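You operate a simulated robot arm through the tools that you are given. There is no shell and no other tool.

You run a simulated two-armed robot. Do the job below in one go: nothing can be reset, and whatever is moved stays where it is left.

TASK
Bring the big board back to the spreader end at the slowest speed.
Fine: direction knob on back and speed on 3 before you start; once the drive has halted, direction knob on ahead again. Where these are worked on the way, their far stop is far enough and under half their travel is too little: direction knob.

The check looks at the end state, three seconds after you hand in, the way a careful person would. Anything else that was tipped, shoved, dropped, spilled or broken makes it a failure.

THE ROBOT
Two 7-joint arms with fingered hands on one trunk that stands fixed in place. Base frame: the origin is at the foot of the trunk, x ahead of it, y to its left, z up. Units: mm, degrees, N and s.
The left shoulder is at [70, 132, 976], the right one opposite. With the tool pointing down near the work surface each hand reaches from about 100 to 560 mm from the base axis, measured 20 degrees to its own side. Payload 2.3 kg a hand.
Tool frame (each hand has its own): the origin (TCP) lies between the finger pads and is the grasp point; the fingertips stand 25 mm ahead of it; z points along the fingers, y is the line along which they close. The gripper opens to 88 mm. The gripper's body begins 29 mm behind the TCP. The gripper is a hand of 3 fingers: y runs from the thumb to the fingers, the wrist lies at [-13, -97, -162] in the tool frame, and closing takes about 1.5 s.
Orientation is told as [roll, pitch, yaw] about the base's x, y, z axes, in that order, counted from this pose: with the fingers straight down and the wrist toward the robot, the tool's x, y and z point along [0, 1, 0], [1, 0, 0] and [0, 0, -1] of the base frame.

THE INTERFACE
- The arms move only by the tool send_rows. It takes "left_rows", "right_rows" or both (then of equal length, played together; a hand with none holds still); each is a list of rows, each a list of 6 numbers: the shift along the base's x, y, z in mm, then the turn, a rotation vector about the base's x, y, z in degrees. In form: [[tx, ty, tz, ax, ay, az], ...]. A call has 1 to 20 rows; each row shifts and turns the commanded pose from where the row before left it. "left_fingers" and "right_fingers" are, for a hand that has rows, the finger opening in mm, from 0 to 88, set as the call begins (left out, the last holds). A row lasts 0.2 s, in which the tool goes at most 50 mm and 8.6 degrees; a call with a longer step from one row to the next is refused whole, and so is a gripper value outside its range. A pose out of reach is approached as far as the arm can. The call stops where the force on the tool passes 40 N (or 10 N more than at its start, if that is more) or the arm is blocked; 0.2 s more then pass. The fingers move at their own pace (about 108 mm/s each) and stop on an object; they squeeze with about 32 N. The grip force told is the motor's: it shows also when the fingers shut on nothing. Time passes only in rows, and 0.2 s behind the last, so rows that do not move let the fingers close. The reply holds the time, the measured pose of the TCP, the force on the tool along the base axes, the opening and the grip force, in the units named above and with some noise, with the torque about the TCP (base axes, N m) and any sound that the robot's microphone picked up.
- Cameras (640 x 400 px; columns grow to the right, rows downward): "scene" is now at [125.5, -0.4, 1276.6]; the picture's right is [-0.02, -1.00, 0.00], its down [-0.78, 0.01, -0.63] and it looks along [0.63, -0.01, -0.78] (base axes); focal length 308 px, centre (320, 200). "left" rides on the left gripper at [-58, -85, -99] in its tool frame; the picture's right is [-0.67, -0.35, 0.66], its down [0.69, -0.63, 0.37] and it looks along [0.29, 0.69, 0.66] (tool axes); focal length 261 px, centre (320, 200). "right" rides on the right gripper at [58, -85, -99] in its tool frame; the picture's right is [-0.67, 0.35, -0.66], its down [-0.69, -0.63, 0.37] and it looks along [-0.29, 0.69, 0.66] (tool axes); focal length 261 px, centre (320, 200). There is no depth. A picture from a camera that has moved, and an enlarged one, comes with that camera's place and axes in the base frame and with its lens.
- capture(camera): a new picture of that camera. No time passes.
- move_column(by): slides the trunk up (or, below 0, down) by that many mm; the arms and the scene camera ride with it, the base frame stays. It gives what a move gives, with no picture.
- set_fingers(index, middle, thumb_bend, thumb_turn, hand): sets how far each is bent, from 0 (flat) to 1 (curled in); at 0.3 the hand is open as for a grip, at 0.7 the pads meet at the TCP. One left out holds its place. A second passes; each finger stops where it meets its share of the squeeze, and holds until it gets a number again. A gripper value or a shape takes the hand back. It gives what a move gives, with no picture; readings hold the bend of each and the force on the fingers (four entries, about 0 where the hand has none), thumb and palm. thumb_turn goes from beside the hand (0) to across from the fingers (1), as for a grip.
- hand_shape(shape, hand): the hand has 3 fingers and takes this shape, open, in about a second: jaw (thumb against the fingers, like two jaws); tri (thumb and two fingers); tip (a fingertip pinch); poke (one finger out to press); point (the index stretched); flat (the hand flat); cup (the hand cupped); fist (a fist). The gripper value then closes the fingers along that shape, each until it touches; the sizes above hold for jaw. It gives what a move gives, with no picture.
- head_to(pan, tilt): turns the head with the scene camera to pan (to the left, within 86 degrees either way) and tilt (down, from -29 to 69), counted from straight ahead of the robot. It gives what a move gives.
- zoom(camera, box): a new picture of the part [left, top, right, bottom] of that camera's present view, enlarged. No time passes.
- sign_off(): hands the job in; it is judged then, once.

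Places have to be worked out from the pictures, the camera data and where the tool is seen. Open the grippers and draw the arms clear of the work before you hand the job in, unless the task says otherwise.

The tools are called after "Request:" as a command line: name --argument value ..., lists and objects as JSON in quotes. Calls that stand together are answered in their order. send_rows: Moves the arms, as the interface text tells. Its arguments: {"type":"object","properties":{"left_rows":{"type":"array","items":{"type":"array","items":{"type":"number"}}},"left_fingers":{"type":"number"},"right_rows":{"type":"array","items":{"type":"array","items":{"type":"number"}}},"right_fingers":{"type":"number"}},"required":[]} The other tools are called the same way: move_column (by) slides the trunk up or down; hand_shape (shape, hand) gives the hand a shape; set_fingers (index, middle, thumb_bend, thumb_turn, hand) moves the fingers one by one; head_to (pan, tilt) turns the head that bears the scene camera; capture (camera) takes a picture; zoom (camera, box) takes an enlarged picture of a part of a camera's view; sign_off () hands the job in.

At the start:

```text
time_s: 0.0
left_position: [453.5, 78.1, 895.7]
left_ee_rot: [0.0, 0.0, 0.0]
left_wrist_force: [-0.6, -0.6, -0.2]
left_wrist_torque: [-0.03, 0.0, 0.0]
left_width: 87.7
left_gripper_force: 0.0
left_shape: jaw
left_bend: [0.3, 0.3, 0.3, 0.98]
left_finger forces: [0.0, 0.0, 0.0, 0.0, 0.0, 0.0]
right_position: [345.8, -196.3, 855.6]
right_ee_rot: [0.0, 0.0, 0.0]
right_wrist_force: [-0.1, 0.3, 0.6]
right_wrist_torque: [-0.03, -0.02, 0.0]
right_width: 87.5
right_gripper_force: 0.0
right_shape: jaw
right_bend: [0.3, 0.3, 0.3, 0.98]
right_finger forces: [0.0, 0.0, 0.0, 0.0, 0.1, 0.1]
trunk travel left (down, up): [-535.0, 305.0]
head pan, tilt: [-1.0, 51.0]
```

scene: 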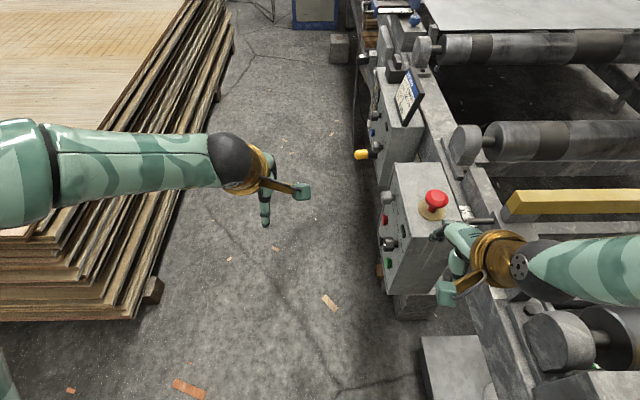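
right: 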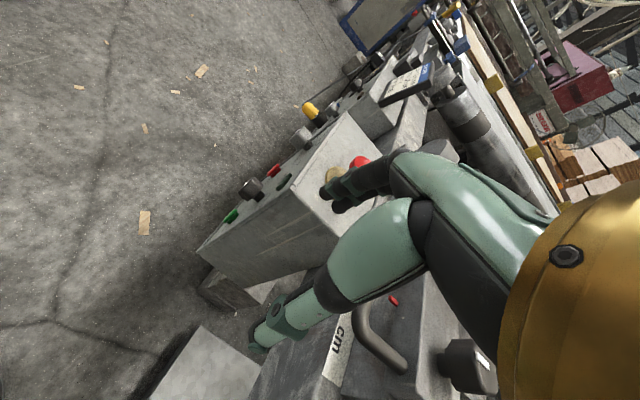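
left: 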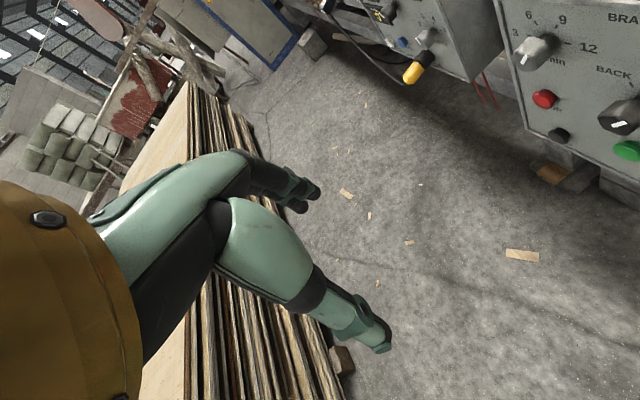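

The scene shows a control box to the right with knobs on its left-facing side, an emergency stop on top, and a roller conveyor with a board at the far end. I'll take closer looks at the panels first.

Request:
zoom --camera "left" --box '[480, 0, 640, 180]'

Request:
zoom --camera "left" --box '[320, 0, 500, 110]'

Request:
zoom --camera "scene" --box '[340, 0, 640, 200]'

Request:
zoom --camera "scene" --box '[340, 140, 540, 300]'

Request:
zoom --camera "right" --box '[190, 60, 440, 260]'

```text
2.22 times, centred on (560, 90) of left
camera zoom: at [367.0, 20.2, 994.1], right [-0.35, -0.67, -0.66], down [-0.63, 0.69, -0.37], along [0.69, 0.29, -0.66], focal length 579 px, centre (-213, 444)
```

zoom: 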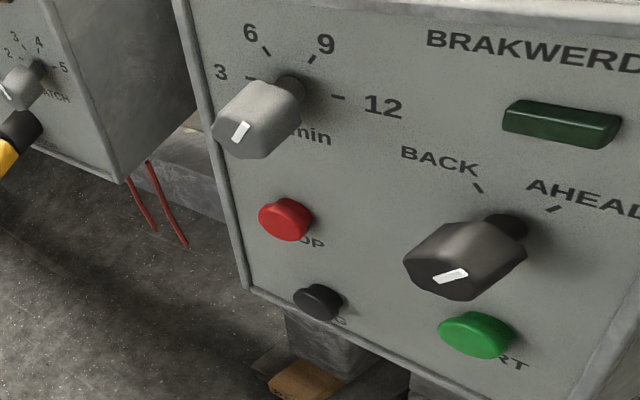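

```text
3.56 times, centred on (410, 55) of left
camera zoom: at [367.0, 20.2, 994.1], right [-0.35, -0.67, -0.66], down [-0.63, 0.69, -0.37], along [0.69, 0.29, -0.66], focal length 927 px, centre (0, 716)
```

zoom: 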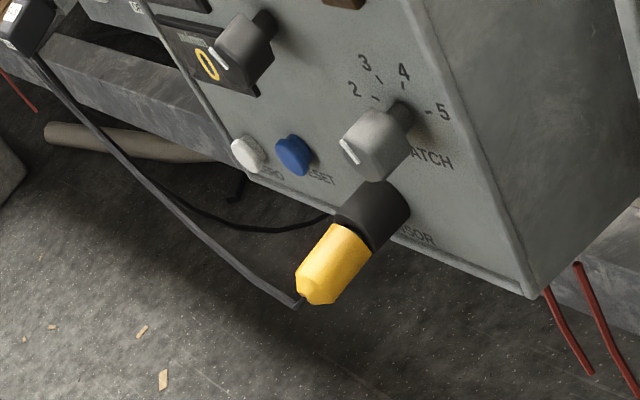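

```text
2.00 times, centred on (490, 100) of scene
camera zoom: at [125.5, -0.4, 1276.6], right [-0.02, -1.0, 0.0], down [-0.78, 0.01, -0.63], along [0.63, -0.01, -0.78], focal length 617 px, centre (-20, 400)
```

zoom: 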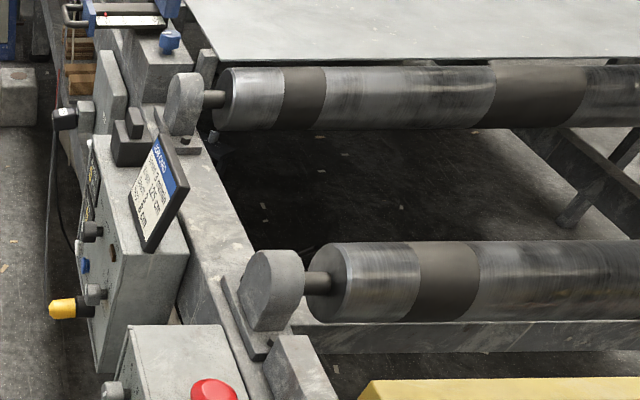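

```text
2.50 times, centred on (440, 220) of scene
camera zoom: at [125.5, -0.4, 1276.6], right [-0.02, -1.0, 0.0], down [-0.78, 0.01, -0.63], along [0.63, -0.01, -0.78], focal length 771 px, centre (20, 150)
```

zoom: 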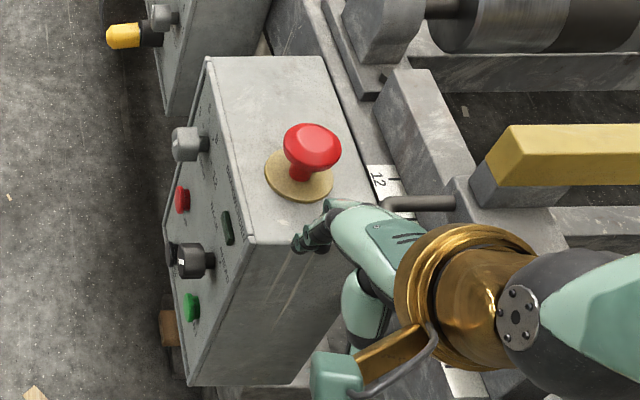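

```text
2.00 times, centred on (315, 160) of right
camera zoom: at [260.7, -138.5, 955.1], right [0.35, -0.67, 0.66], down [-0.63, -0.69, -0.37], along [0.69, -0.29, -0.66], focal length 521 px, centre (330, 280)
```

zoom: 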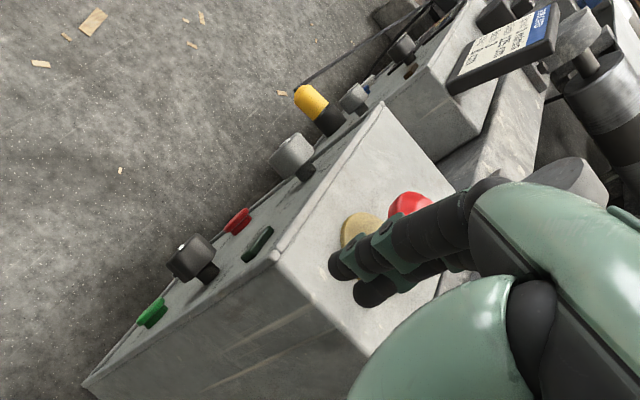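

I want to see the whole layout, including the board and where the spreader end is, so I'll pan the head right and left.

Request:
head_to --pan -40 --tilt 35

Request:
capture --camera "scene"

```text
time_s: 1.1
left_position: [452.0, 77.9, 893.4]
left_ee_rot: [0.1, 0.0, 0.0]
left_wrist_force: [-0.2, -0.3, -0.1]
left_wrist_torque: [0.0, 0.01, 0.04]
left_width: 87.5
left_gripper_force: 0.0
left_shape: jaw
left_bend: [0.3, 0.3, 0.3, 0.98]
left_finger forces: [0.1, 0.0, 0.0, 0.1, 0.0, 0.1]
right_position: [345.3, -195.4, 855.9]
right_ee_rot: [0.0, 0.0, 0.1]
right_wrist_force: [-0.3, 0.5, 0.6]
right_wrist_torque: [-0.01, -0.04, -0.01]
right_width: 87.8
right_gripper_force: 0.1
right_shape: jaw
right_bend: [0.3, 0.3, 0.3, 0.98]
right_finger forces: [0.0, 0.0, 0.1, 0.1, 0.0, 0.0]
trunk travel left (down, up): [-535.0, 305.0]
head pan, tilt: [-40.0, 35.0]
```

```text
taken
camera scene: at [117.1, -55.7, 1299.7], right [-0.64, -0.77, 0.0], down [-0.44, 0.37, -0.82], along [0.63, -0.53, -0.57], focal length 308 px, centre (320, 200)
```

scene: 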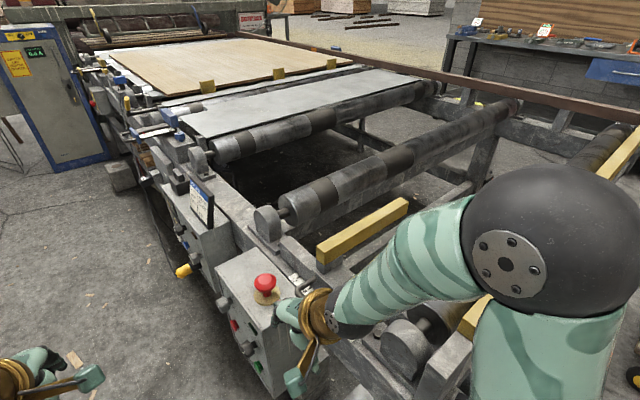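

The line runs away along +x, with a plywood board at the far end. I'll zoom into the far parts.

Request:
zoom --camera "scene" --box '[60, 0, 380, 200]'

Request:
zoom --camera "scene" --box '[100, 60, 260, 160]'

Request:
zoom --camera "scene" --box '[0, 20, 140, 110]'

Request:
zoom --camera "scene" --box '[160, 160, 320, 260]'

Request:
head_to --pan -75 --tilt 30

Request:
capture --camera "scene"

```text
2.00 times, centred on (220, 100) of scene
camera zoom: at [117.1, -55.7, 1299.7], right [-0.64, -0.77, 0.0], down [-0.44, 0.37, -0.82], along [0.63, -0.53, -0.57], focal length 617 px, centre (520, 400)
```

zoom: 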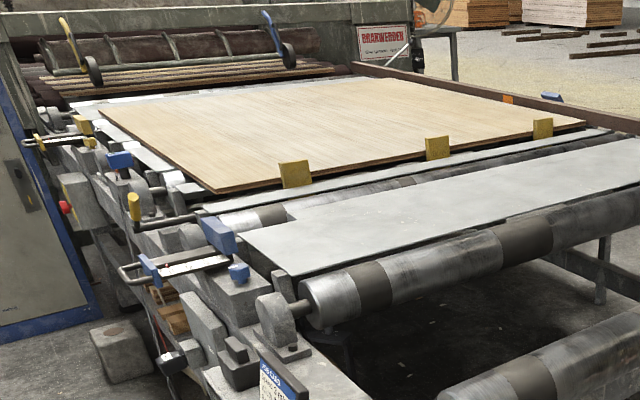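

```text
4.00 times, centred on (180, 110) of scene
camera zoom: at [117.1, -55.7, 1299.7], right [-0.64, -0.77, 0.0], down [-0.44, 0.37, -0.82], along [0.63, -0.53, -0.57], focal length 1234 px, centre (880, 560)
```

zoom: 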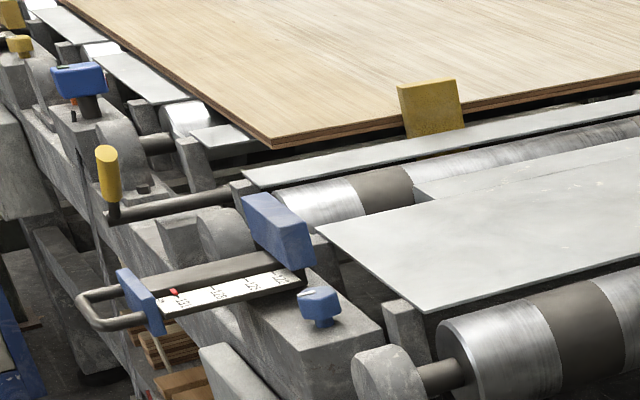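

```text
4.44 times, centred on (70, 65) of scene
camera zoom: at [117.1, -55.7, 1299.7], right [-0.64, -0.77, 0.0], down [-0.44, 0.37, -0.82], along [0.63, -0.53, -0.57], focal length 1371 px, centre (1431, 800)
```

zoom: 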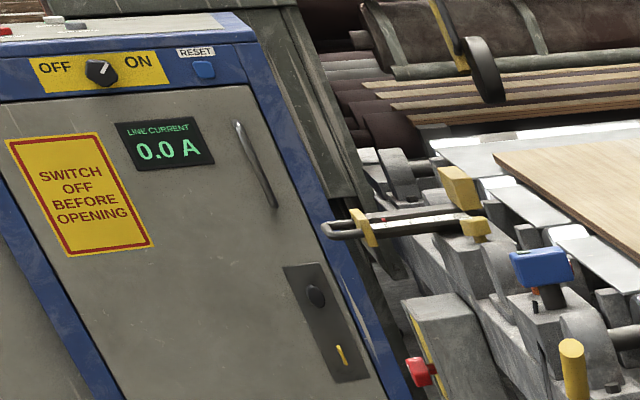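

```text
4.00 times, centred on (240, 210) of scene
camera zoom: at [117.1, -55.7, 1299.7], right [-0.64, -0.77, 0.0], down [-0.44, 0.37, -0.82], along [0.63, -0.53, -0.57], focal length 1234 px, centre (640, 160)
```

zoom: 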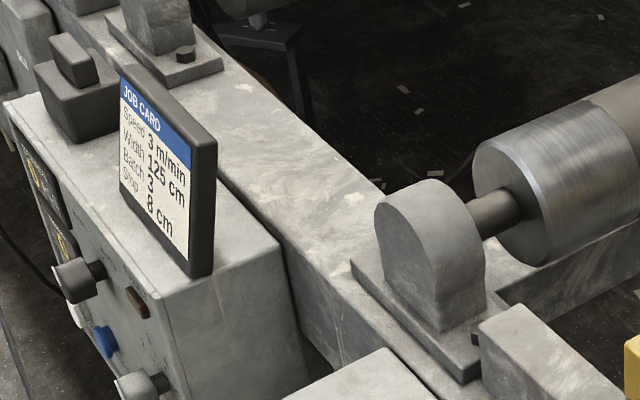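

```text
time_s: 2.1
left_position: [451.9, 79.3, 895.0]
left_ee_rot: [0.1, 0.1, 0.0]
left_wrist_force: [0.3, -0.4, -0.3]
left_wrist_torque: [0.0, 0.0, 0.01]
left_width: 87.5
left_gripper_force: 0.1
left_shape: jaw
left_bend: [0.3, 0.3, 0.3, 0.98]
left_finger forces: [0.1, 0.0, 0.1, 0.0, 0.0, 0.0]
right_position: [345.6, -197.3, 854.6]
right_ee_rot: [0.0, 0.0, 0.0]
right_wrist_force: [-0.6, 0.7, 0.4]
right_wrist_torque: [-0.02, 0.01, -0.01]
right_width: 87.6
right_gripper_force: 0.0
right_shape: jaw
right_bend: [0.3, 0.3, 0.3, 0.98]
right_finger forces: [0.0, 0.1, 0.0, 0.0, 0.0, 0.1]
trunk travel left (down, up): [-535.0, 305.0]
head pan, tilt: [-75.0, 30.0]
```

```text
taken
camera scene: at [73.1, -86.5, 1307.5], right [-0.97, -0.26, 0.0], down [-0.13, 0.48, -0.87], along [0.22, -0.84, -0.5], focal length 308 px, centre (320, 200)
```

scene: 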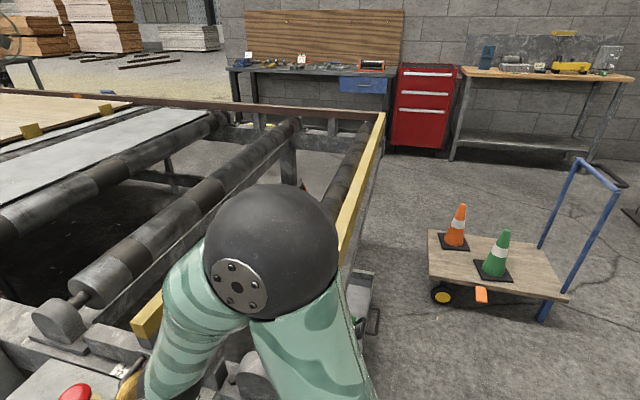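

The near end has a yellow bar with a scale; the far end has a roller machine. I'll study the far end and the near-end parts, with the head at a lower tilt.

Request:
head_to --pan -25 --tilt 20

Request:
capture --camera "scene"

Request:
zoom --camera "scene" --box '[80, 60, 400, 260]'

Request:
zoom --camera "scene" --box '[120, 50, 280, 150]'

Request:
zoom --camera "scene" --box '[280, 50, 440, 150]'

```text
time_s: 3.2
left_position: [453.6, 78.5, 895.4]
left_ee_rot: [0.0, -0.1, -0.1]
left_wrist_force: [0.4, 1.0, 0.4]
left_wrist_torque: [0.0, 0.01, 0.01]
left_width: 87.8
left_gripper_force: 0.0
left_shape: jaw
left_bend: [0.3, 0.3, 0.3, 0.98]
left_finger forces: [0.0, 0.0, 0.0, 0.0, 0.1, 0.0]
right_position: [345.9, -196.0, 855.0]
right_ee_rot: [0.1, 0.1, 0.0]
right_wrist_force: [0.1, -0.3, -0.1]
right_wrist_torque: [0.02, 0.01, -0.01]
right_width: 87.8
right_gripper_force: 0.0
right_shape: jaw
right_bend: [0.3, 0.3, 0.3, 0.98]
right_finger forces: [0.0, 0.0, 0.1, 0.0, 0.0, 0.0]
trunk travel left (down, up): [-535.0, 305.0]
head pan, tilt: [-25.0, 20.0]
```

```text
taken
camera scene: at [133.9, -38.6, 1323.6], right [-0.42, -0.91, 0.0], down [-0.31, 0.14, -0.94], along [0.85, -0.4, -0.34], focal length 308 px, centre (320, 200)
```

scene: 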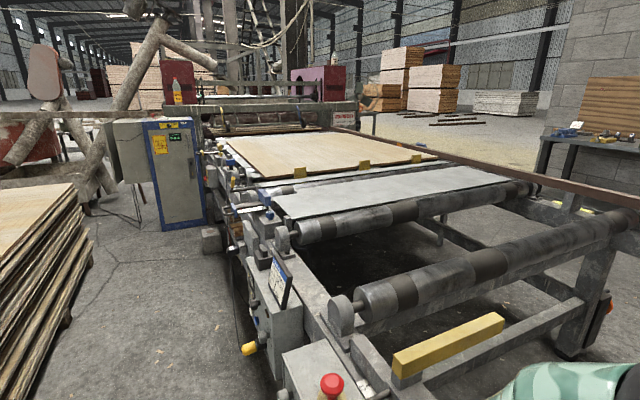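

```text
2.00 times, centred on (240, 160) of scene
camera zoom: at [133.9, -38.6, 1323.6], right [-0.42, -0.91, 0.0], down [-0.31, 0.14, -0.94], along [0.85, -0.4, -0.34], focal length 617 px, centre (480, 280)
```

zoom: 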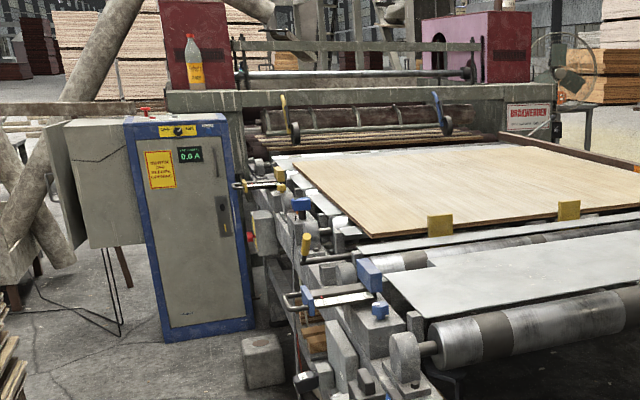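

```text
4.00 times, centred on (200, 100) of scene
camera zoom: at [133.9, -38.6, 1323.6], right [-0.42, -0.91, 0.0], down [-0.31, 0.14, -0.94], along [0.85, -0.4, -0.34], focal length 1234 px, centre (800, 600)
```

zoom: 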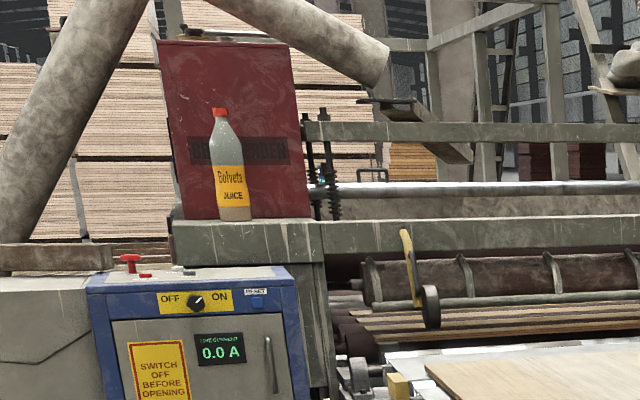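

```text
4.00 times, centred on (360, 100) of scene
camera zoom: at [133.9, -38.6, 1323.6], right [-0.42, -0.91, 0.0], down [-0.31, 0.14, -0.94], along [0.85, -0.4, -0.34], focal length 1234 px, centre (160, 600)
```

zoom: 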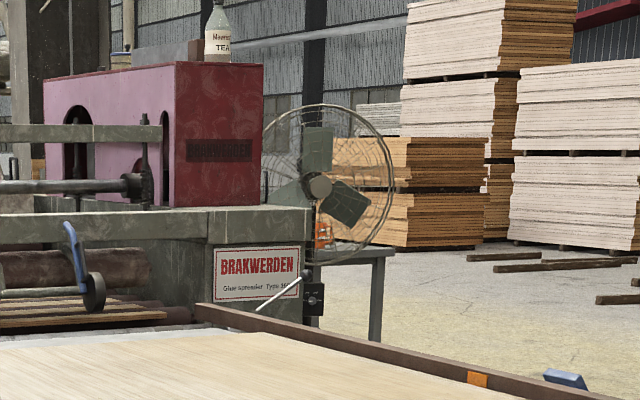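

The glue spreader ("BRAKWERDEN Glue spreader") is at the far end, so the board must run away from me (+x). I'll yaw the left hand so its camera faces the control panel, to read the knobs and measure their places.

Request:
send_rows --left_rows '[[0, 0, 0, 0, 0, -7.5], [0, 0, 0, 0, 0, -7.5], [0, 0, 0, 0, 0, -7.5], [0, 0, 0, 0, 0, -7.5], [0, 0, 0, 0, 0, -7.5], [0, 0, 0, 0, 0, -7.5], [0, 0, 0, 0, 0, -7.5], [0, 0, 0, 0, 0, -7.5], [0, 0, 0, 0, 0, 0]]'

Request:
capture --camera "left"

Request:
head_to --pan -25 --tilt 50

Request:
capture --camera "scene"

```text
time_s: 5.2
left_position: [402.0, 43.8, 892.2]
left_ee_rot: [-2.1, 3.4, -58.0]
left_wrist_force: [-0.6, 0.3, 0.2]
left_wrist_torque: [0.03, 0.01, -0.04]
left_width: 87.7
left_gripper_force: 0.0
left_shape: jaw
left_bend: [0.3, 0.3, 0.3, 0.98]
left_finger forces: [0.0, 0.1, 0.0, 0.1, 0.0, 0.1]
left hand out of reach, approached as far as the arm can: row 7, 8
right_position: [345.6, -196.8, 854.9]
right_ee_rot: [0.0, 0.0, 0.0]
right_wrist_force: [-0.4, 0.4, 0.5]
right_wrist_torque: [-0.03, 0.01, 0.03]
right_width: 87.5
right_gripper_force: 0.1
right_shape: jaw
right_bend: [0.3, 0.3, 0.3, 0.98]
right_finger forces: [0.1, 0.0, 0.1, 0.0, 0.1, 0.0]
trunk travel left (down, up): [-535.0, 305.0]
head pan, tilt: [-25.0, 20.0]
```

```text
taken
camera left: at [313.7, 81.5, 998.6], right [-0.79, -0.04, -0.61], down [0.22, 0.91, -0.35], along [0.57, -0.42, -0.71], focal length 261 px, centre (320, 200)
```

left: 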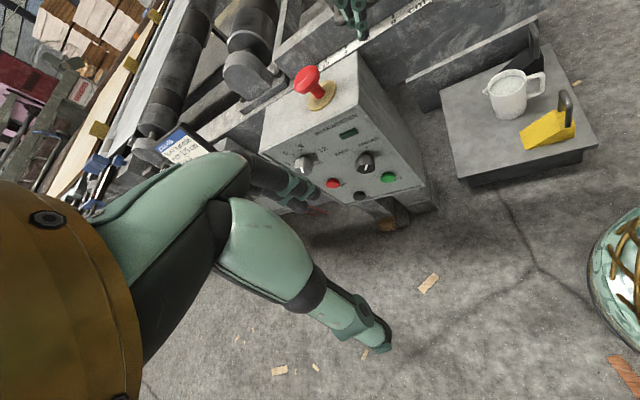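

```text
time_s: 6.2
left_position: [402.7, 43.5, 892.4]
left_ee_rot: [-2.0, 3.4, -57.9]
left_wrist_force: [-0.6, -0.2, 0.3]
left_wrist_torque: [0.01, 0.0, -0.01]
left_width: 87.8
left_gripper_force: 0.1
left_shape: jaw
left_bend: [0.3, 0.3, 0.3, 0.98]
left_finger forces: [0.0, 0.1, 0.0, 0.1, 0.0, 0.0]
right_position: [346.4, -197.1, 854.7]
right_ee_rot: [0.0, 0.1, -0.1]
right_wrist_force: [0.3, -0.3, -0.3]
right_wrist_torque: [0.0, 0.02, -0.01]
right_width: 87.7
right_gripper_force: 0.1
right_shape: jaw
right_bend: [0.3, 0.3, 0.3, 0.98]
right_finger forces: [0.0, 0.0, 0.0, 0.1, 0.0, 0.0]
trunk travel left (down, up): [-535.0, 305.0]
head pan, tilt: [-25.0, 50.0]
```

```text
taken
camera scene: at [119.4, -31.7, 1278.1], right [-0.42, -0.91, 0.0], down [-0.69, 0.32, -0.64], along [0.58, -0.27, -0.77], focal length 308 px, centre (320, 200)
```

scene: 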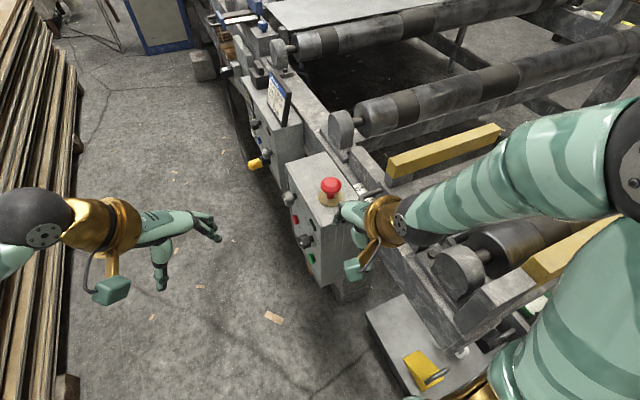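

Now the panel is in view, with a mug on the side table to its near side that must be left alone. Zooming in on the knobs.

Request:
zoom --camera "left" --box '[260, 100, 440, 215]'

Request:
zoom --camera "left" --box '[270, 130, 350, 205]'

Request:
zoom --camera "left" --box '[330, 130, 420, 205]'

Request:
zoom --camera "scene" --box '[230, 60, 400, 300]'

```text
3.48 times, centred on (350, 158) of left
camera zoom: at [313.9, 81.3, 998.7], right [-0.79, -0.04, -0.61], down [0.22, 0.91, -0.35], along [0.57, -0.42, -0.71], focal length 907 px, centre (216, 348)
```

zoom: 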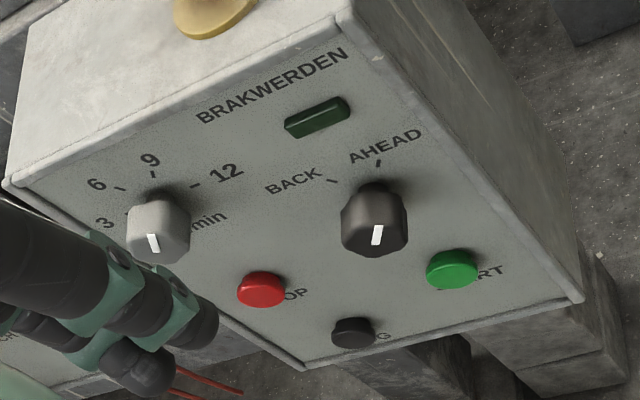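

```text
5.33 times, centred on (310, 168) of left
camera zoom: at [313.9, 81.3, 998.7], right [-0.79, -0.04, -0.61], down [0.22, 0.91, -0.35], along [0.57, -0.42, -0.71], focal length 1390 px, centre (373, 373)
```

zoom: 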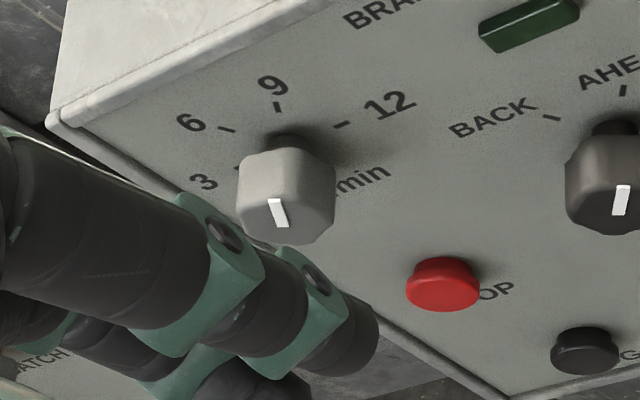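

```text
5.33 times, centred on (375, 168) of left
camera zoom: at [313.9, 81.3, 998.7], right [-0.79, -0.04, -0.61], down [0.22, 0.91, -0.35], along [0.57, -0.42, -0.71], focal length 1390 px, centre (27, 373)
```

zoom: 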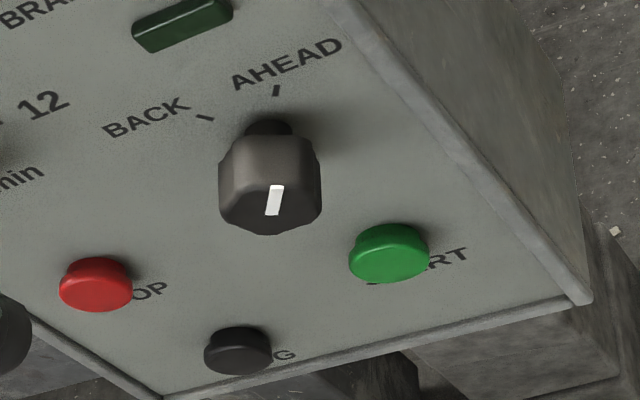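

```text
1.67 times, centred on (315, 180) of scene
camera zoom: at [119.4, -31.7, 1278.1], right [-0.42, -0.91, 0.0], down [-0.69, 0.32, -0.64], along [0.58, -0.27, -0.77], focal length 514 px, centre (328, 233)
```

zoom: 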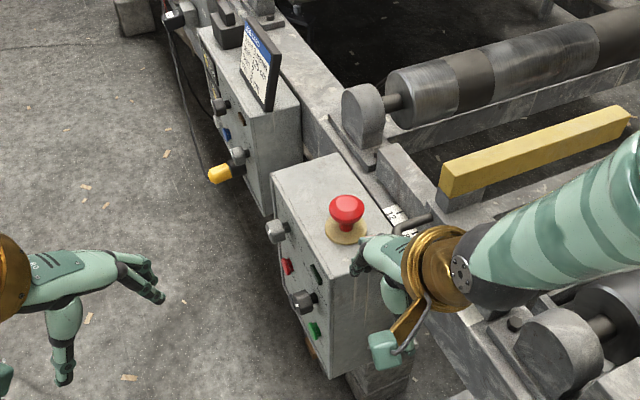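

I now place the panel on the plane y≈-183, with the speed knob axis at about (x 586, z 711) currently on 9. The direction knob axis is at about (x 492, z 656) on AHEAD, START near (486, 579) and STOP near (586, 620). I'll turn the left hand back to yaw 0, so the commanded pose is reachable again.

Request:
send_rows --left_rows '[[0, 0, 0, 0, 0, 7.5], [0, 0, 0, 0, 0, 7.5], [0, 0, 0, 0, 0, 7.5], [0, 0, 0, 0, 0, 7.5], [0, 0, 0, 0, 0, 7.5], [0, 0, 0, 0, 0, 7.5], [0, 0, 0, 0, 0, 7.5], [0, 0, 0, 0, 0, 7.5], [0, 0, 0, 0, 0, 0]]'

```text
time_s: 8.2
left_position: [402.5, 44.2, 892.8]
left_ee_rot: [-2.3, 1.5, 1.5]
left_wrist_force: [0.0, -0.1, 0.1]
left_wrist_torque: [-0.02, -0.02, 0.02]
left_width: 87.9
left_gripper_force: 0.0
left_shape: jaw
left_bend: [0.3, 0.3, 0.3, 0.98]
left_finger forces: [0.0, 0.1, 0.0, 0.1, 0.0, 0.0]
right_position: [345.9, -195.7, 854.3]
right_ee_rot: [0.0, 0.0, 0.1]
right_wrist_force: [-0.4, 0.0, -0.2]
right_wrist_torque: [-0.01, 0.02, 0.04]
right_width: 87.8
right_gripper_force: 0.0
right_shape: jaw
right_bend: [0.3, 0.3, 0.3, 0.98]
right_finger forces: [0.0, 0.1, 0.0, 0.0, 0.0, 0.0]
trunk travel left (down, up): [-535.0, 305.0]
head pan, tilt: [-25.0, 50.0]
```

The commanded pose resets to the measured one. Now I roll the left hand by -90° about x so the fingers point at the panel (-y), lowering a bit as it turns.

Request:
send_rows --left_rows '[[0, 0, -10, -7.5, 0, 0], [0, 0, -10, -7.5, 0, 0], [0, 0, -10, -7.5, 0, 0], [0, 0, -10, -7.5, 0, 0], [0, 0, -10, -7.5, 0, 0], [0, 0, -10, -7.5, 0, 0], [0, 0, -10, -7.5, 0, 0], [0, 0, -10, -7.5, 0, 0], [0, 0, -10, -7.5, 0, 0], [0, 0, -10, -7.5, 0, 0], [0, 0, -10, -7.5, 0, 0], [0, 0, -10, -5.5, 0, 0], [0, 0, 0, 0, 0, 0]]'

Request:
capture --camera "scene"

Request:
capture --camera "left"

```text
time_s: 11.0
left_position: [402.1, 44.2, 772.0]
left_ee_rot: [-90.3, 1.5, -1.4]
left_wrist_force: [-0.6, 0.9, 0.6]
left_wrist_torque: [-0.02, -0.01, 0.01]
left_width: 87.6
left_gripper_force: 0.0
left_shape: jaw
left_bend: [0.3, 0.3, 0.3, 0.98]
left_finger forces: [0.1, 0.0, 0.0, 0.1, 0.0, 0.0]
right_position: [345.6, -196.7, 854.9]
right_ee_rot: [0.0, 0.0, 0.0]
right_wrist_force: [0.0, -0.8, -0.6]
right_wrist_torque: [0.0, -0.01, 0.01]
right_width: 87.7
right_gripper_force: 0.0
right_shape: jaw
right_bend: [0.3, 0.3, 0.3, 0.98]
right_finger forces: [0.1, 0.0, 0.0, 0.0, 0.0, 0.0]
trunk travel left (down, up): [-535.0, 305.0]
head pan, tilt: [-25.0, 50.0]
```

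```text
taken
camera scene: at [119.2, -31.5, 1278.0], right [-0.42, -0.91, 0.0], down [-0.69, 0.32, -0.64], along [0.58, -0.27, -0.77], focal length 308 px, centre (320, 200)
```

scene: 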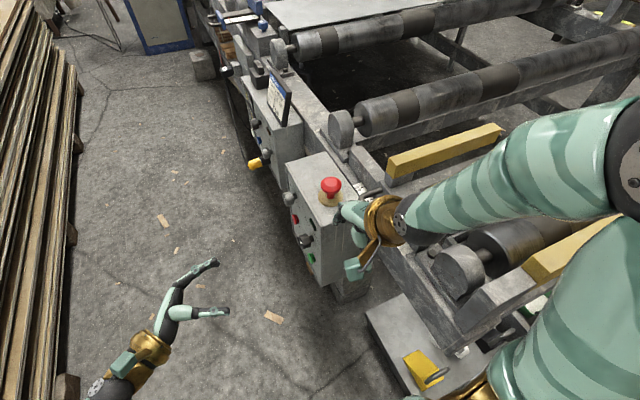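

```text
taken
camera left: at [320.4, 145.4, 831.5], right [-0.35, -0.64, 0.68], down [-0.66, -0.35, -0.67], along [0.67, -0.68, -0.3], focal length 261 px, centre (320, 200)
```

left: 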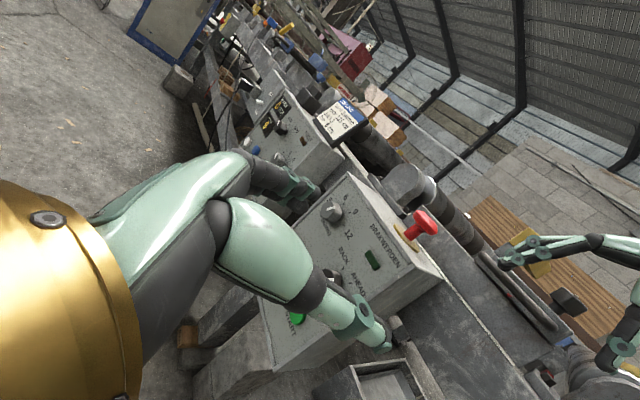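

The roll works and the hand is clear of the panel. I'll move to about 65 mm in front of the speed knob (TCP ≈ [586, -90, 711]) and look through the wrist camera.

Request:
send_rows --left_rows '[[26, -16, -9, 0, 0, 0], [26, -16, -9, 0, 0, 0], [26, -16, -9, 0, 0, 0], [26, -16, -9, 0, 0, 0], [26, -16, -9, 0, 0, 0], [26, -16, -9, 0, 0, 0], [28, -18, -7, 0, 0, 0], [0, 0, 0, 0, 0, 0]]'

Request:
capture --camera "scene"

Request:
capture --camera "left"

```text
time_s: 12.8
left_position: [524.2, -50.9, 742.8]
left_ee_rot: [-90.3, 1.4, -1.4]
left_wrist_force: [-0.1, 0.1, 0.0]
left_wrist_torque: [0.02, 0.02, 0.01]
left_width: 87.9
left_gripper_force: 0.0
left_shape: jaw
left_bend: [0.3, 0.3, 0.3, 0.98]
left_finger forces: [0.0, 0.0, 0.0, 0.1, 0.0, 0.1]
left hand out of reach, approached as far as the arm can: row 5, 6, 7
right_position: [345.3, -197.1, 854.3]
right_ee_rot: [0.0, 0.1, 0.0]
right_wrist_force: [-0.1, -0.3, 0.4]
right_wrist_torque: [0.01, 0.06, -0.03]
right_width: 87.5
right_gripper_force: 0.1
right_shape: jaw
right_bend: [0.3, 0.3, 0.3, 0.98]
right_finger forces: [0.1, 0.0, 0.0, 0.1, 0.0, 0.0]
trunk travel left (down, up): [-535.0, 305.0]
head pan, tilt: [-25.0, 50.0]
```

```text
taken
camera scene: at [119.3, -31.3, 1278.0], right [-0.42, -0.91, 0.0], down [-0.69, 0.32, -0.64], along [0.58, -0.27, -0.77], focal length 308 px, centre (320, 200)
```

scene: 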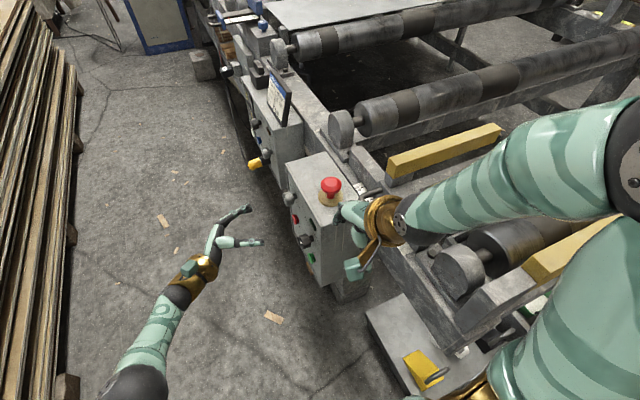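

```text
taken
camera left: at [442.5, 50.6, 802.3], right [-0.35, -0.64, 0.68], down [-0.66, -0.35, -0.67], along [0.67, -0.68, -0.3], focal length 261 px, centre (320, 200)
```

left: 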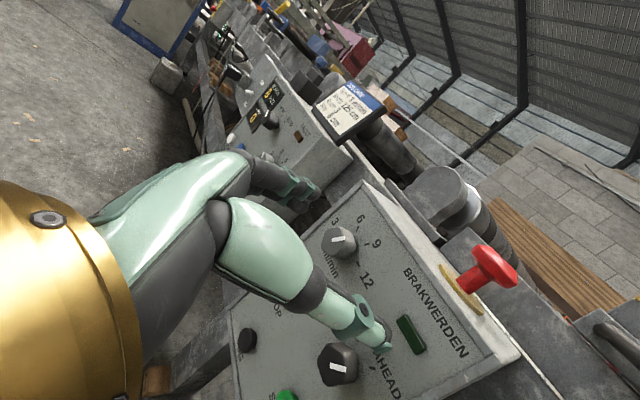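

The arm stops short at x≈524, so the shoulder is too high and I'll need to lower the trunk. First I check what lies under both arms.

Request:
head_to --pan -65 --tilt 50

Request:
capture --camera "scene"

Request:
capture --camera "right"

Request:
head_to --pan 50 --tilt 50

Request:
capture --camera "scene"

```text
time_s: 13.9
left_position: [523.6, -50.1, 742.4]
left_ee_rot: [-90.2, 1.5, -1.4]
left_wrist_force: [0.1, -0.1, -0.3]
left_wrist_torque: [-0.01, -0.02, 0.04]
left_width: 87.8
left_gripper_force: 0.1
left_shape: jaw
left_bend: [0.3, 0.3, 0.3, 0.98]
left_finger forces: [0.0, 0.1, 0.0, 0.1, 0.0, 0.0]
right_position: [346.1, -195.6, 855.1]
right_ee_rot: [-0.1, 0.0, 0.0]
right_wrist_force: [0.7, 0.3, -0.8]
right_wrist_torque: [0.02, -0.03, -0.03]
right_width: 88.0
right_gripper_force: 0.1
right_shape: jaw
right_bend: [0.3, 0.3, 0.3, 0.98]
right_finger forces: [0.0, 0.1, 0.0, 0.0, 0.1, 0.1]
trunk travel left (down, up): [-535.0, 305.0]
head pan, tilt: [-65.0, 50.0]
```

```text
taken
camera scene: at [82.2, -68.9, 1278.0], right [-0.91, -0.42, 0.0], down [-0.32, 0.69, -0.64], along [0.27, -0.58, -0.77], focal length 308 px, centre (320, 200)
```

scene: 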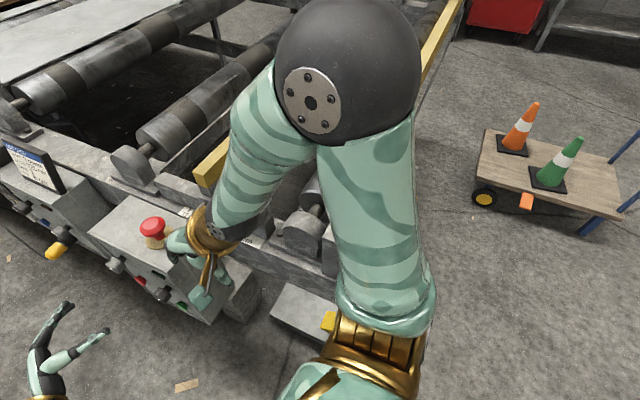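

```text
taken
camera right: at [260.7, -138.5, 955.1], right [0.35, -0.67, 0.66], down [-0.63, -0.69, -0.37], along [0.69, -0.29, -0.66], focal length 261 px, centre (320, 200)
```

right: 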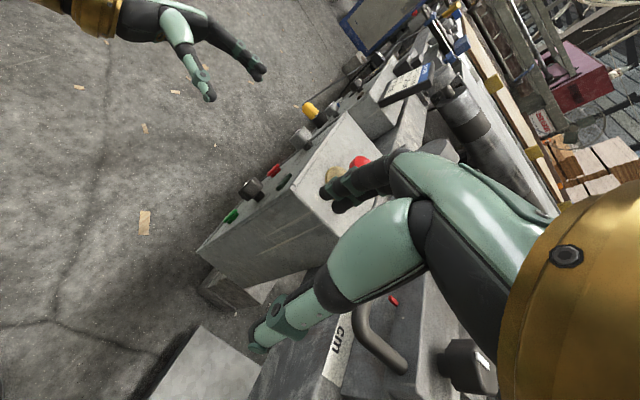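

```text
time_s: 15.8
left_position: [524.5, -50.6, 741.9]
left_ee_rot: [-90.2, 1.6, -1.4]
left_wrist_force: [0.5, 1.0, -0.2]
left_wrist_torque: [-0.03, 0.03, -0.02]
left_width: 87.7
left_gripper_force: 0.0
left_shape: jaw
left_bend: [0.3, 0.3, 0.3, 0.98]
left_finger forces: [0.1, 0.1, 0.1, 0.0, 0.0, 0.0]
right_position: [346.0, -196.2, 855.8]
right_ee_rot: [0.0, 0.0, 0.1]
right_wrist_force: [0.4, -1.1, -0.1]
right_wrist_torque: [0.0, 0.03, 0.0]
right_width: 87.7
right_gripper_force: 0.0
right_shape: jaw
right_bend: [0.3, 0.3, 0.3, 0.98]
right_finger forces: [0.0, 0.0, 0.0, 0.0, 0.1, 0.1]
trunk travel left (down, up): [-535.0, 305.0]
head pan, tilt: [50.0, 50.0]
```

```text
taken
camera scene: at [99.1, 59.8, 1278.0], right [0.77, -0.64, 0.0], down [-0.49, -0.59, -0.64], along [0.41, 0.49, -0.77], focal length 308 px, centre (320, 200)
```

scene: 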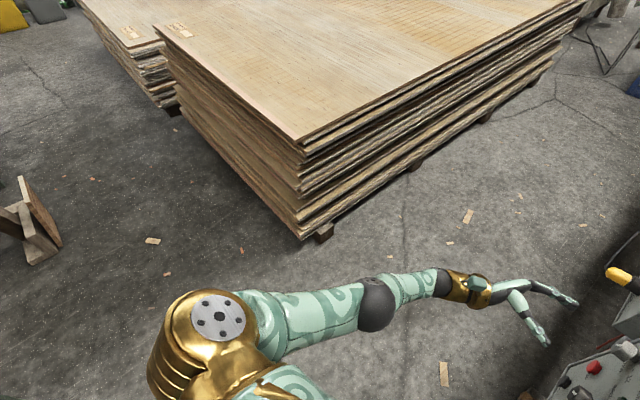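

The right hand hangs near the box's near side, so I'll raise it and draw it back before lowering the trunk. I'll also back the left hand off from the panel.

Request:
send_rows --left_rows '[[-10, 10, 0, 0, 0, 0], [-10, 10, 0, 0, 0, 0], [-10, 10, 0, 0, 0, 0], [-10, 10, 0, 0, 0, 0], [-10, 10, 0, 0, 0, 0], [0, 0, 0, 0, 0, 0]]' --right_rows '[[-12, 0, 24, 0, 0, 0], [-12, 0, 24, 0, 0, 0], [-12, 0, 24, 0, 0, 0], [-12, 0, 24, 0, 0, 0], [-12, 0, 24, 0, 0, 0], [0, 0, 0, 0, 0, 0]]'

Request:
head_to --pan -65 --tilt 50

Request:
capture --camera "scene"

```text
time_s: 17.2
left_position: [509.0, -6.0, 715.7]
left_ee_rot: [-90.3, 1.4, -1.4]
left_wrist_force: [1.1, 1.3, -0.1]
left_wrist_torque: [0.0, -0.01, 0.02]
left_width: 87.8
left_gripper_force: 0.1
left_shape: jaw
left_bend: [0.3, 0.3, 0.3, 0.98]
left_finger forces: [0.0, 0.1, 0.0, 0.0, 0.0, 0.1]
left hand out of reach, approached as far as the arm can: row 1, 2, 3, 4, 5
right_position: [344.7, -197.1, 854.9]
right_ee_rot: [0.0, -0.2, 0.1]
right_wrist_force: [0.4, 0.1, 0.6]
right_wrist_torque: [0.02, 0.02, -0.03]
right_width: 87.6
right_gripper_force: 0.0
right_shape: jaw
right_bend: [0.3, 0.3, 0.3, 0.98]
right_finger forces: [0.0, 0.1, 0.0, 0.0, 0.0, 0.0]
right hand out of reach, approached as far as the arm can: row 1, 2, 3, 4, 5
trunk travel left (down, up): [-535.0, 305.0]
head pan, tilt: [50.0, 50.0]
```

```text
time_s: 19.1
left_position: [508.7, -6.2, 715.2]
left_ee_rot: [-90.3, 1.4, -1.3]
left_wrist_force: [0.6, -0.5, 0.1]
left_wrist_torque: [0.01, 0.0, -0.02]
left_width: 87.8
left_gripper_force: 0.1
left_shape: jaw
left_bend: [0.3, 0.3, 0.3, 0.98]
left_finger forces: [0.0, 0.0, 0.0, 0.0, 0.1, 0.1]
right_position: [345.3, -196.5, 854.8]
right_ee_rot: [0.0, 0.0, 0.0]
right_wrist_force: [0.1, 0.2, 0.3]
right_wrist_torque: [0.03, 0.02, 0.01]
right_width: 87.8
right_gripper_force: 0.0
right_shape: jaw
right_bend: [0.3, 0.3, 0.3, 0.98]
right_finger forces: [0.0, 0.0, 0.1, 0.0, 0.1, 0.0]
trunk travel left (down, up): [-535.0, 305.0]
head pan, tilt: [-65.0, 50.0]
```

```text
taken
camera scene: at [82.2, -68.9, 1278.0], right [-0.91, -0.42, 0.0], down [-0.32, 0.69, -0.64], along [0.27, -0.58, -0.77], focal length 308 px, centre (320, 200)
```

scene: 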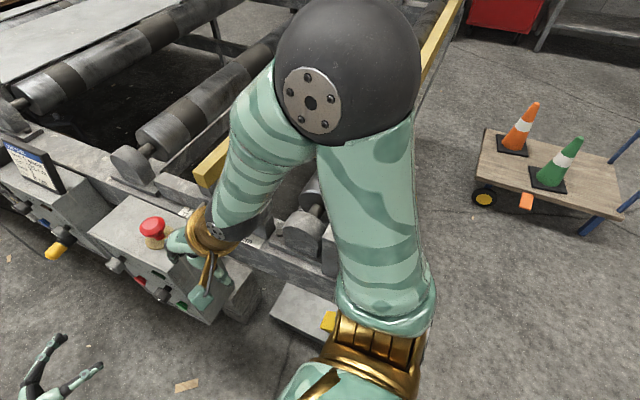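

The right arm can't go up and back in that pose, so I'll leave it. I test how the left hand responds with a small retreat.

Request:
send_rows --left_rows '[[-20, 0, 0, 0, 0, 0], [-20, 0, 0, 0, 0, 0], [-20, 0, 0, 0, 0, 0], [-20, 0, 0, 0, 0, 0], [0, 0, 0, 0, 0, 0]]'

```text
time_s: 20.3
left_position: [472.8, -12.1, 675.4]
left_ee_rot: [-90.4, 1.3, -1.4]
left_wrist_force: [0.0, 0.0, 0.1]
left_wrist_torque: [-0.02, -0.02, 0.02]
left_width: 87.8
left_gripper_force: 0.1
left_shape: jaw
left_bend: [0.3, 0.3, 0.3, 0.98]
left_finger forces: [0.0, 0.0, 0.0, 0.0, 0.0, 0.0]
left hand out of reach, approached as far as the arm can: row 1, 2, 3, 4
right_position: [344.8, -197.4, 854.3]
right_ee_rot: [0.0, 0.0, 0.1]
right_wrist_force: [0.3, -0.9, -0.2]
right_wrist_torque: [0.0, 0.05, 0.01]
right_width: 87.7
right_gripper_force: 0.1
right_shape: jaw
right_bend: [0.3, 0.3, 0.3, 0.98]
right_finger forces: [0.1, 0.0, 0.0, 0.0, 0.0, 0.0]
trunk travel left (down, up): [-535.0, 305.0]
head pan, tilt: [-65.0, 50.0]
```

The hand slides along its reach sphere, which suggests the elbow is fully stretched. I'll command a clear inward move (back and up) to fold the elbow again.

Request:
send_rows --left_rows '[[-30, 15, 30, 0, 0, 0], [-30, 15, 30, 0, 0, 0], [-30, 15, 30, 0, 0, 0], [0, 0, 0, 0, 0, 0], [0, 0, 0, 0, 0, 0]]'

Request:
head_to --pan 10 --tilt 60

Request:
capture --camera "scene"

```text
time_s: 21.5
left_position: [471.9, -2.5, 673.5]
left_ee_rot: [-90.3, 1.4, -1.3]
left_wrist_force: [0.0, 0.1, -0.5]
left_wrist_torque: [0.05, 0.01, -0.02]
left_width: 87.7
left_gripper_force: 0.0
left_shape: jaw
left_bend: [0.3, 0.3, 0.3, 0.98]
left_finger forces: [0.0, 0.1, 0.0, 0.0, 0.0, 0.0]
left hand out of reach, approached as far as the arm can: row 1, 2, 3
right_position: [345.5, -196.6, 854.0]
right_ee_rot: [0.0, 0.0, 0.0]
right_wrist_force: [0.5, 0.5, 0.3]
right_wrist_torque: [-0.04, -0.03, 0.0]
right_width: 87.6
right_gripper_force: 0.0
right_shape: jaw
right_bend: [0.3, 0.3, 0.3, 0.98]
right_finger forces: [0.0, 0.0, 0.1, 0.1, 0.0, 0.0]
trunk travel left (down, up): [-535.0, 305.0]
head pan, tilt: [-65.0, 50.0]
```

```text
time_s: 23.0
left_position: [471.7, -2.9, 674.1]
left_ee_rot: [-90.3, 1.4, -1.4]
left_wrist_force: [-0.6, -1.2, -0.5]
left_wrist_torque: [-0.01, 0.02, 0.0]
left_width: 87.7
left_gripper_force: 0.0
left_shape: jaw
left_bend: [0.3, 0.3, 0.3, 0.98]
left_finger forces: [0.0, 0.0, 0.0, 0.0, 0.0, 0.0]
right_position: [345.8, -196.2, 855.7]
right_ee_rot: [0.1, 0.0, 0.0]
right_wrist_force: [0.0, -0.1, 0.0]
right_wrist_torque: [0.01, -0.01, 0.01]
right_width: 87.5
right_gripper_force: 0.1
right_shape: jaw
right_bend: [0.3, 0.3, 0.3, 0.98]
right_finger forces: [0.1, 0.1, 0.0, 0.1, 0.1, 0.0]
trunk travel left (down, up): [-535.0, 305.0]
head pan, tilt: [10.0, 60.0]
```

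```text
taken
camera scene: at [115.2, 12.4, 1265.5], right [0.17, -0.98, 0.0], down [-0.85, -0.15, -0.5], along [0.49, 0.09, -0.87], focal length 308 px, centre (320, 200)
```

scene: 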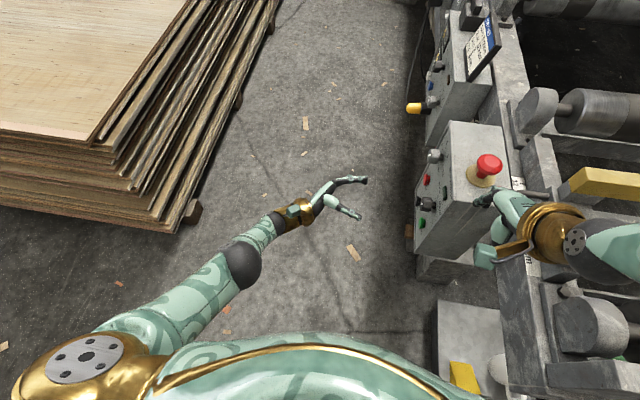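

The left arm is stretched nearly straight. I'll command a purely radial retraction towards its shoulder and then hold for several rows, so the solver has time to fold the elbow.

Request:
send_rows --left_rows '[[-30, 0, 28, 0, 0, 0], [-30, 0, 28, 0, 0, 0], [-30, 0, 28, 0, 0, 0], [-20, 0, 20, 0, 0, 0], [0, 0, 0, 0, 0, 0], [0, 0, 0, 0, 0, 0], [0, 0, 0, 0, 0, 0], [0, 0, 0, 0, 0, 0], [0, 0, 0, 0, 0, 0], [0, 0, 0, 0, 0, 0]]'

```text
time_s: 25.2
left_position: [472.5, -3.5, 673.8]
left_ee_rot: [-90.4, 1.4, -1.4]
left_wrist_force: [-0.6, 0.4, 1.1]
left_wrist_torque: [0.0, -0.01, -0.01]
left_width: 87.6
left_gripper_force: 0.0
left_shape: jaw
left_bend: [0.3, 0.3, 0.3, 0.98]
left_finger forces: [0.0, 0.0, 0.0, 0.1, 0.1, 0.1]
left hand out of reach, approached as far as the arm can: row 1, 2, 3, 4
right_position: [345.4, -196.6, 855.6]
right_ee_rot: [0.0, 0.0, 0.0]
right_wrist_force: [-0.1, 0.0, -0.2]
right_wrist_torque: [0.02, 0.0, 0.01]
right_width: 87.7
right_gripper_force: 0.1
right_shape: jaw
right_bend: [0.3, 0.3, 0.3, 0.98]
right_finger forces: [0.0, 0.1, 0.0, 0.0, 0.1, 0.1]
trunk travel left (down, up): [-535.0, 305.0]
head pan, tilt: [10.0, 60.0]
```

Still stuck at full stretch, so I'll try tangential motion in the direction that should flex the elbow (up and right), followed by inward rows.

Request:
send_rows --left_rows '[[6, -12, 22, 0, 0, 0], [4, -12, 24, 0, 0, 0], [0, -10, 26, 0, 0, 0], [-10, -5, 26, 0, 0, 0], [-20, 0, 26, 0, 0, 0], [-20, 0, 20, 0, 0, 0], [0, 0, 0, 0, 0, 0]]'

```text
time_s: 26.8
left_position: [474.8, -45.1, 787.5]
left_ee_rot: [-90.2, 1.5, -1.2]
left_wrist_force: [0.8, 0.0, 0.3]
left_wrist_torque: [0.0, 0.01, 0.0]
left_width: 87.7
left_gripper_force: 0.1
left_shape: jaw
left_bend: [0.3, 0.3, 0.3, 0.98]
left_finger forces: [0.0, 0.1, 0.0, 0.0, 0.0, 0.0]
left hand out of reach, approached as far as the arm can: row 1, 2, 3, 4, 5
right_position: [345.5, -195.9, 855.4]
right_ee_rot: [-0.1, 0.0, 0.0]
right_wrist_force: [0.6, 0.7, -0.8]
right_wrist_torque: [0.05, -0.01, 0.01]
right_width: 87.5
right_gripper_force: 0.0
right_shape: jaw
right_bend: [0.3, 0.3, 0.3, 0.98]
right_finger forces: [0.0, 0.1, 0.0, 0.0, 0.0, 0.0]
trunk travel left (down, up): [-535.0, 305.0]
head pan, tilt: [10.0, 60.0]
```

The elbow is folded again. Now I raise the right hand straight up by 200 mm, so that after lowering the trunk it stays above and out of the way.

Request:
send_rows --right_rows '[[0, 0, 25, 0, 0, 0], [0, 0, 25, 0, 0, 0], [0, 0, 25, 0, 0, 0], [0, 0, 25, 0, 0, 0], [0, 0, 25, 0, 0, 0], [0, 0, 25, 0, 0, 0], [0, 0, 25, 0, 0, 0], [0, 0, 25, 0, 0, 0], [0, 0, 0, 0, 0, 0]]'

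Request:
head_to --pan -65 --tilt 50

Request:
capture --camera "scene"

```text
time_s: 28.8
left_position: [473.8, -46.1, 787.7]
left_ee_rot: [-90.1, 1.3, -1.4]
left_wrist_force: [-0.6, 0.2, 0.7]
left_wrist_torque: [-0.01, 0.01, -0.03]
left_width: 88.1
left_gripper_force: 0.0
left_shape: jaw
left_bend: [0.3, 0.3, 0.3, 0.98]
left_finger forces: [0.1, 0.0, 0.0, 0.0, 0.0, 0.1]
right_position: [345.6, -195.8, 855.6]
right_ee_rot: [0.0, 0.1, 0.0]
right_wrist_force: [0.5, 0.1, 0.2]
right_wrist_torque: [0.05, 0.03, 0.01]
right_width: 87.6
right_gripper_force: 0.0
right_shape: jaw
right_bend: [0.3, 0.3, 0.3, 0.98]
right_finger forces: [0.1, 0.0, 0.0, 0.1, 0.0, 0.1]
right hand out of reach, approached as far as the arm can: row 1, 2, 3, 4, 5, 6, 7, 8
trunk travel left (down, up): [-535.0, 305.0]
head pan, tilt: [10.0, 60.0]
```

```text
time_s: 30.3
left_position: [474.5, -45.4, 788.1]
left_ee_rot: [-90.3, 1.4, -1.3]
left_wrist_force: [-0.1, 0.2, -0.1]
left_wrist_torque: [0.0, 0.01, 0.0]
left_width: 87.7
left_gripper_force: 0.1
left_shape: jaw
left_bend: [0.3, 0.3, 0.3, 0.98]
left_finger forces: [0.0, 0.1, 0.0, 0.1, 0.0, 0.0]
right_position: [346.2, -196.7, 855.4]
right_ee_rot: [0.1, 0.0, -0.1]
right_wrist_force: [0.0, -0.2, 0.3]
right_wrist_torque: [0.01, 0.02, 0.0]
right_width: 87.2
right_gripper_force: 0.0
right_shape: jaw
right_bend: [0.3, 0.3, 0.3, 0.98]
right_finger forces: [0.0, 0.0, 0.1, 0.1, 0.0, 0.0]
trunk travel left (down, up): [-535.0, 305.0]
head pan, tilt: [-65.0, 50.0]
```

```text
taken
camera scene: at [82.2, -68.9, 1278.0], right [-0.91, -0.42, 0.0], down [-0.32, 0.69, -0.64], along [0.27, -0.58, -0.77], focal length 308 px, centre (320, 200)
```

scene: 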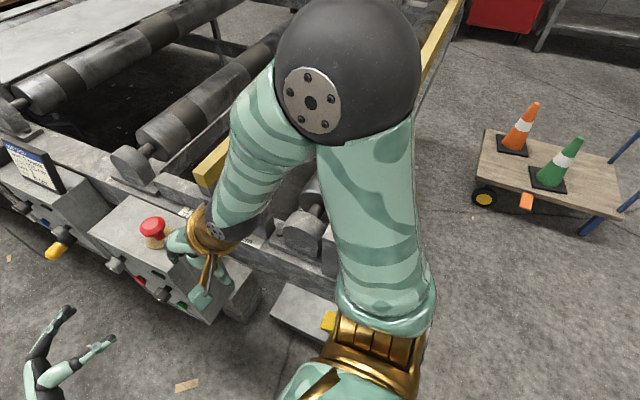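

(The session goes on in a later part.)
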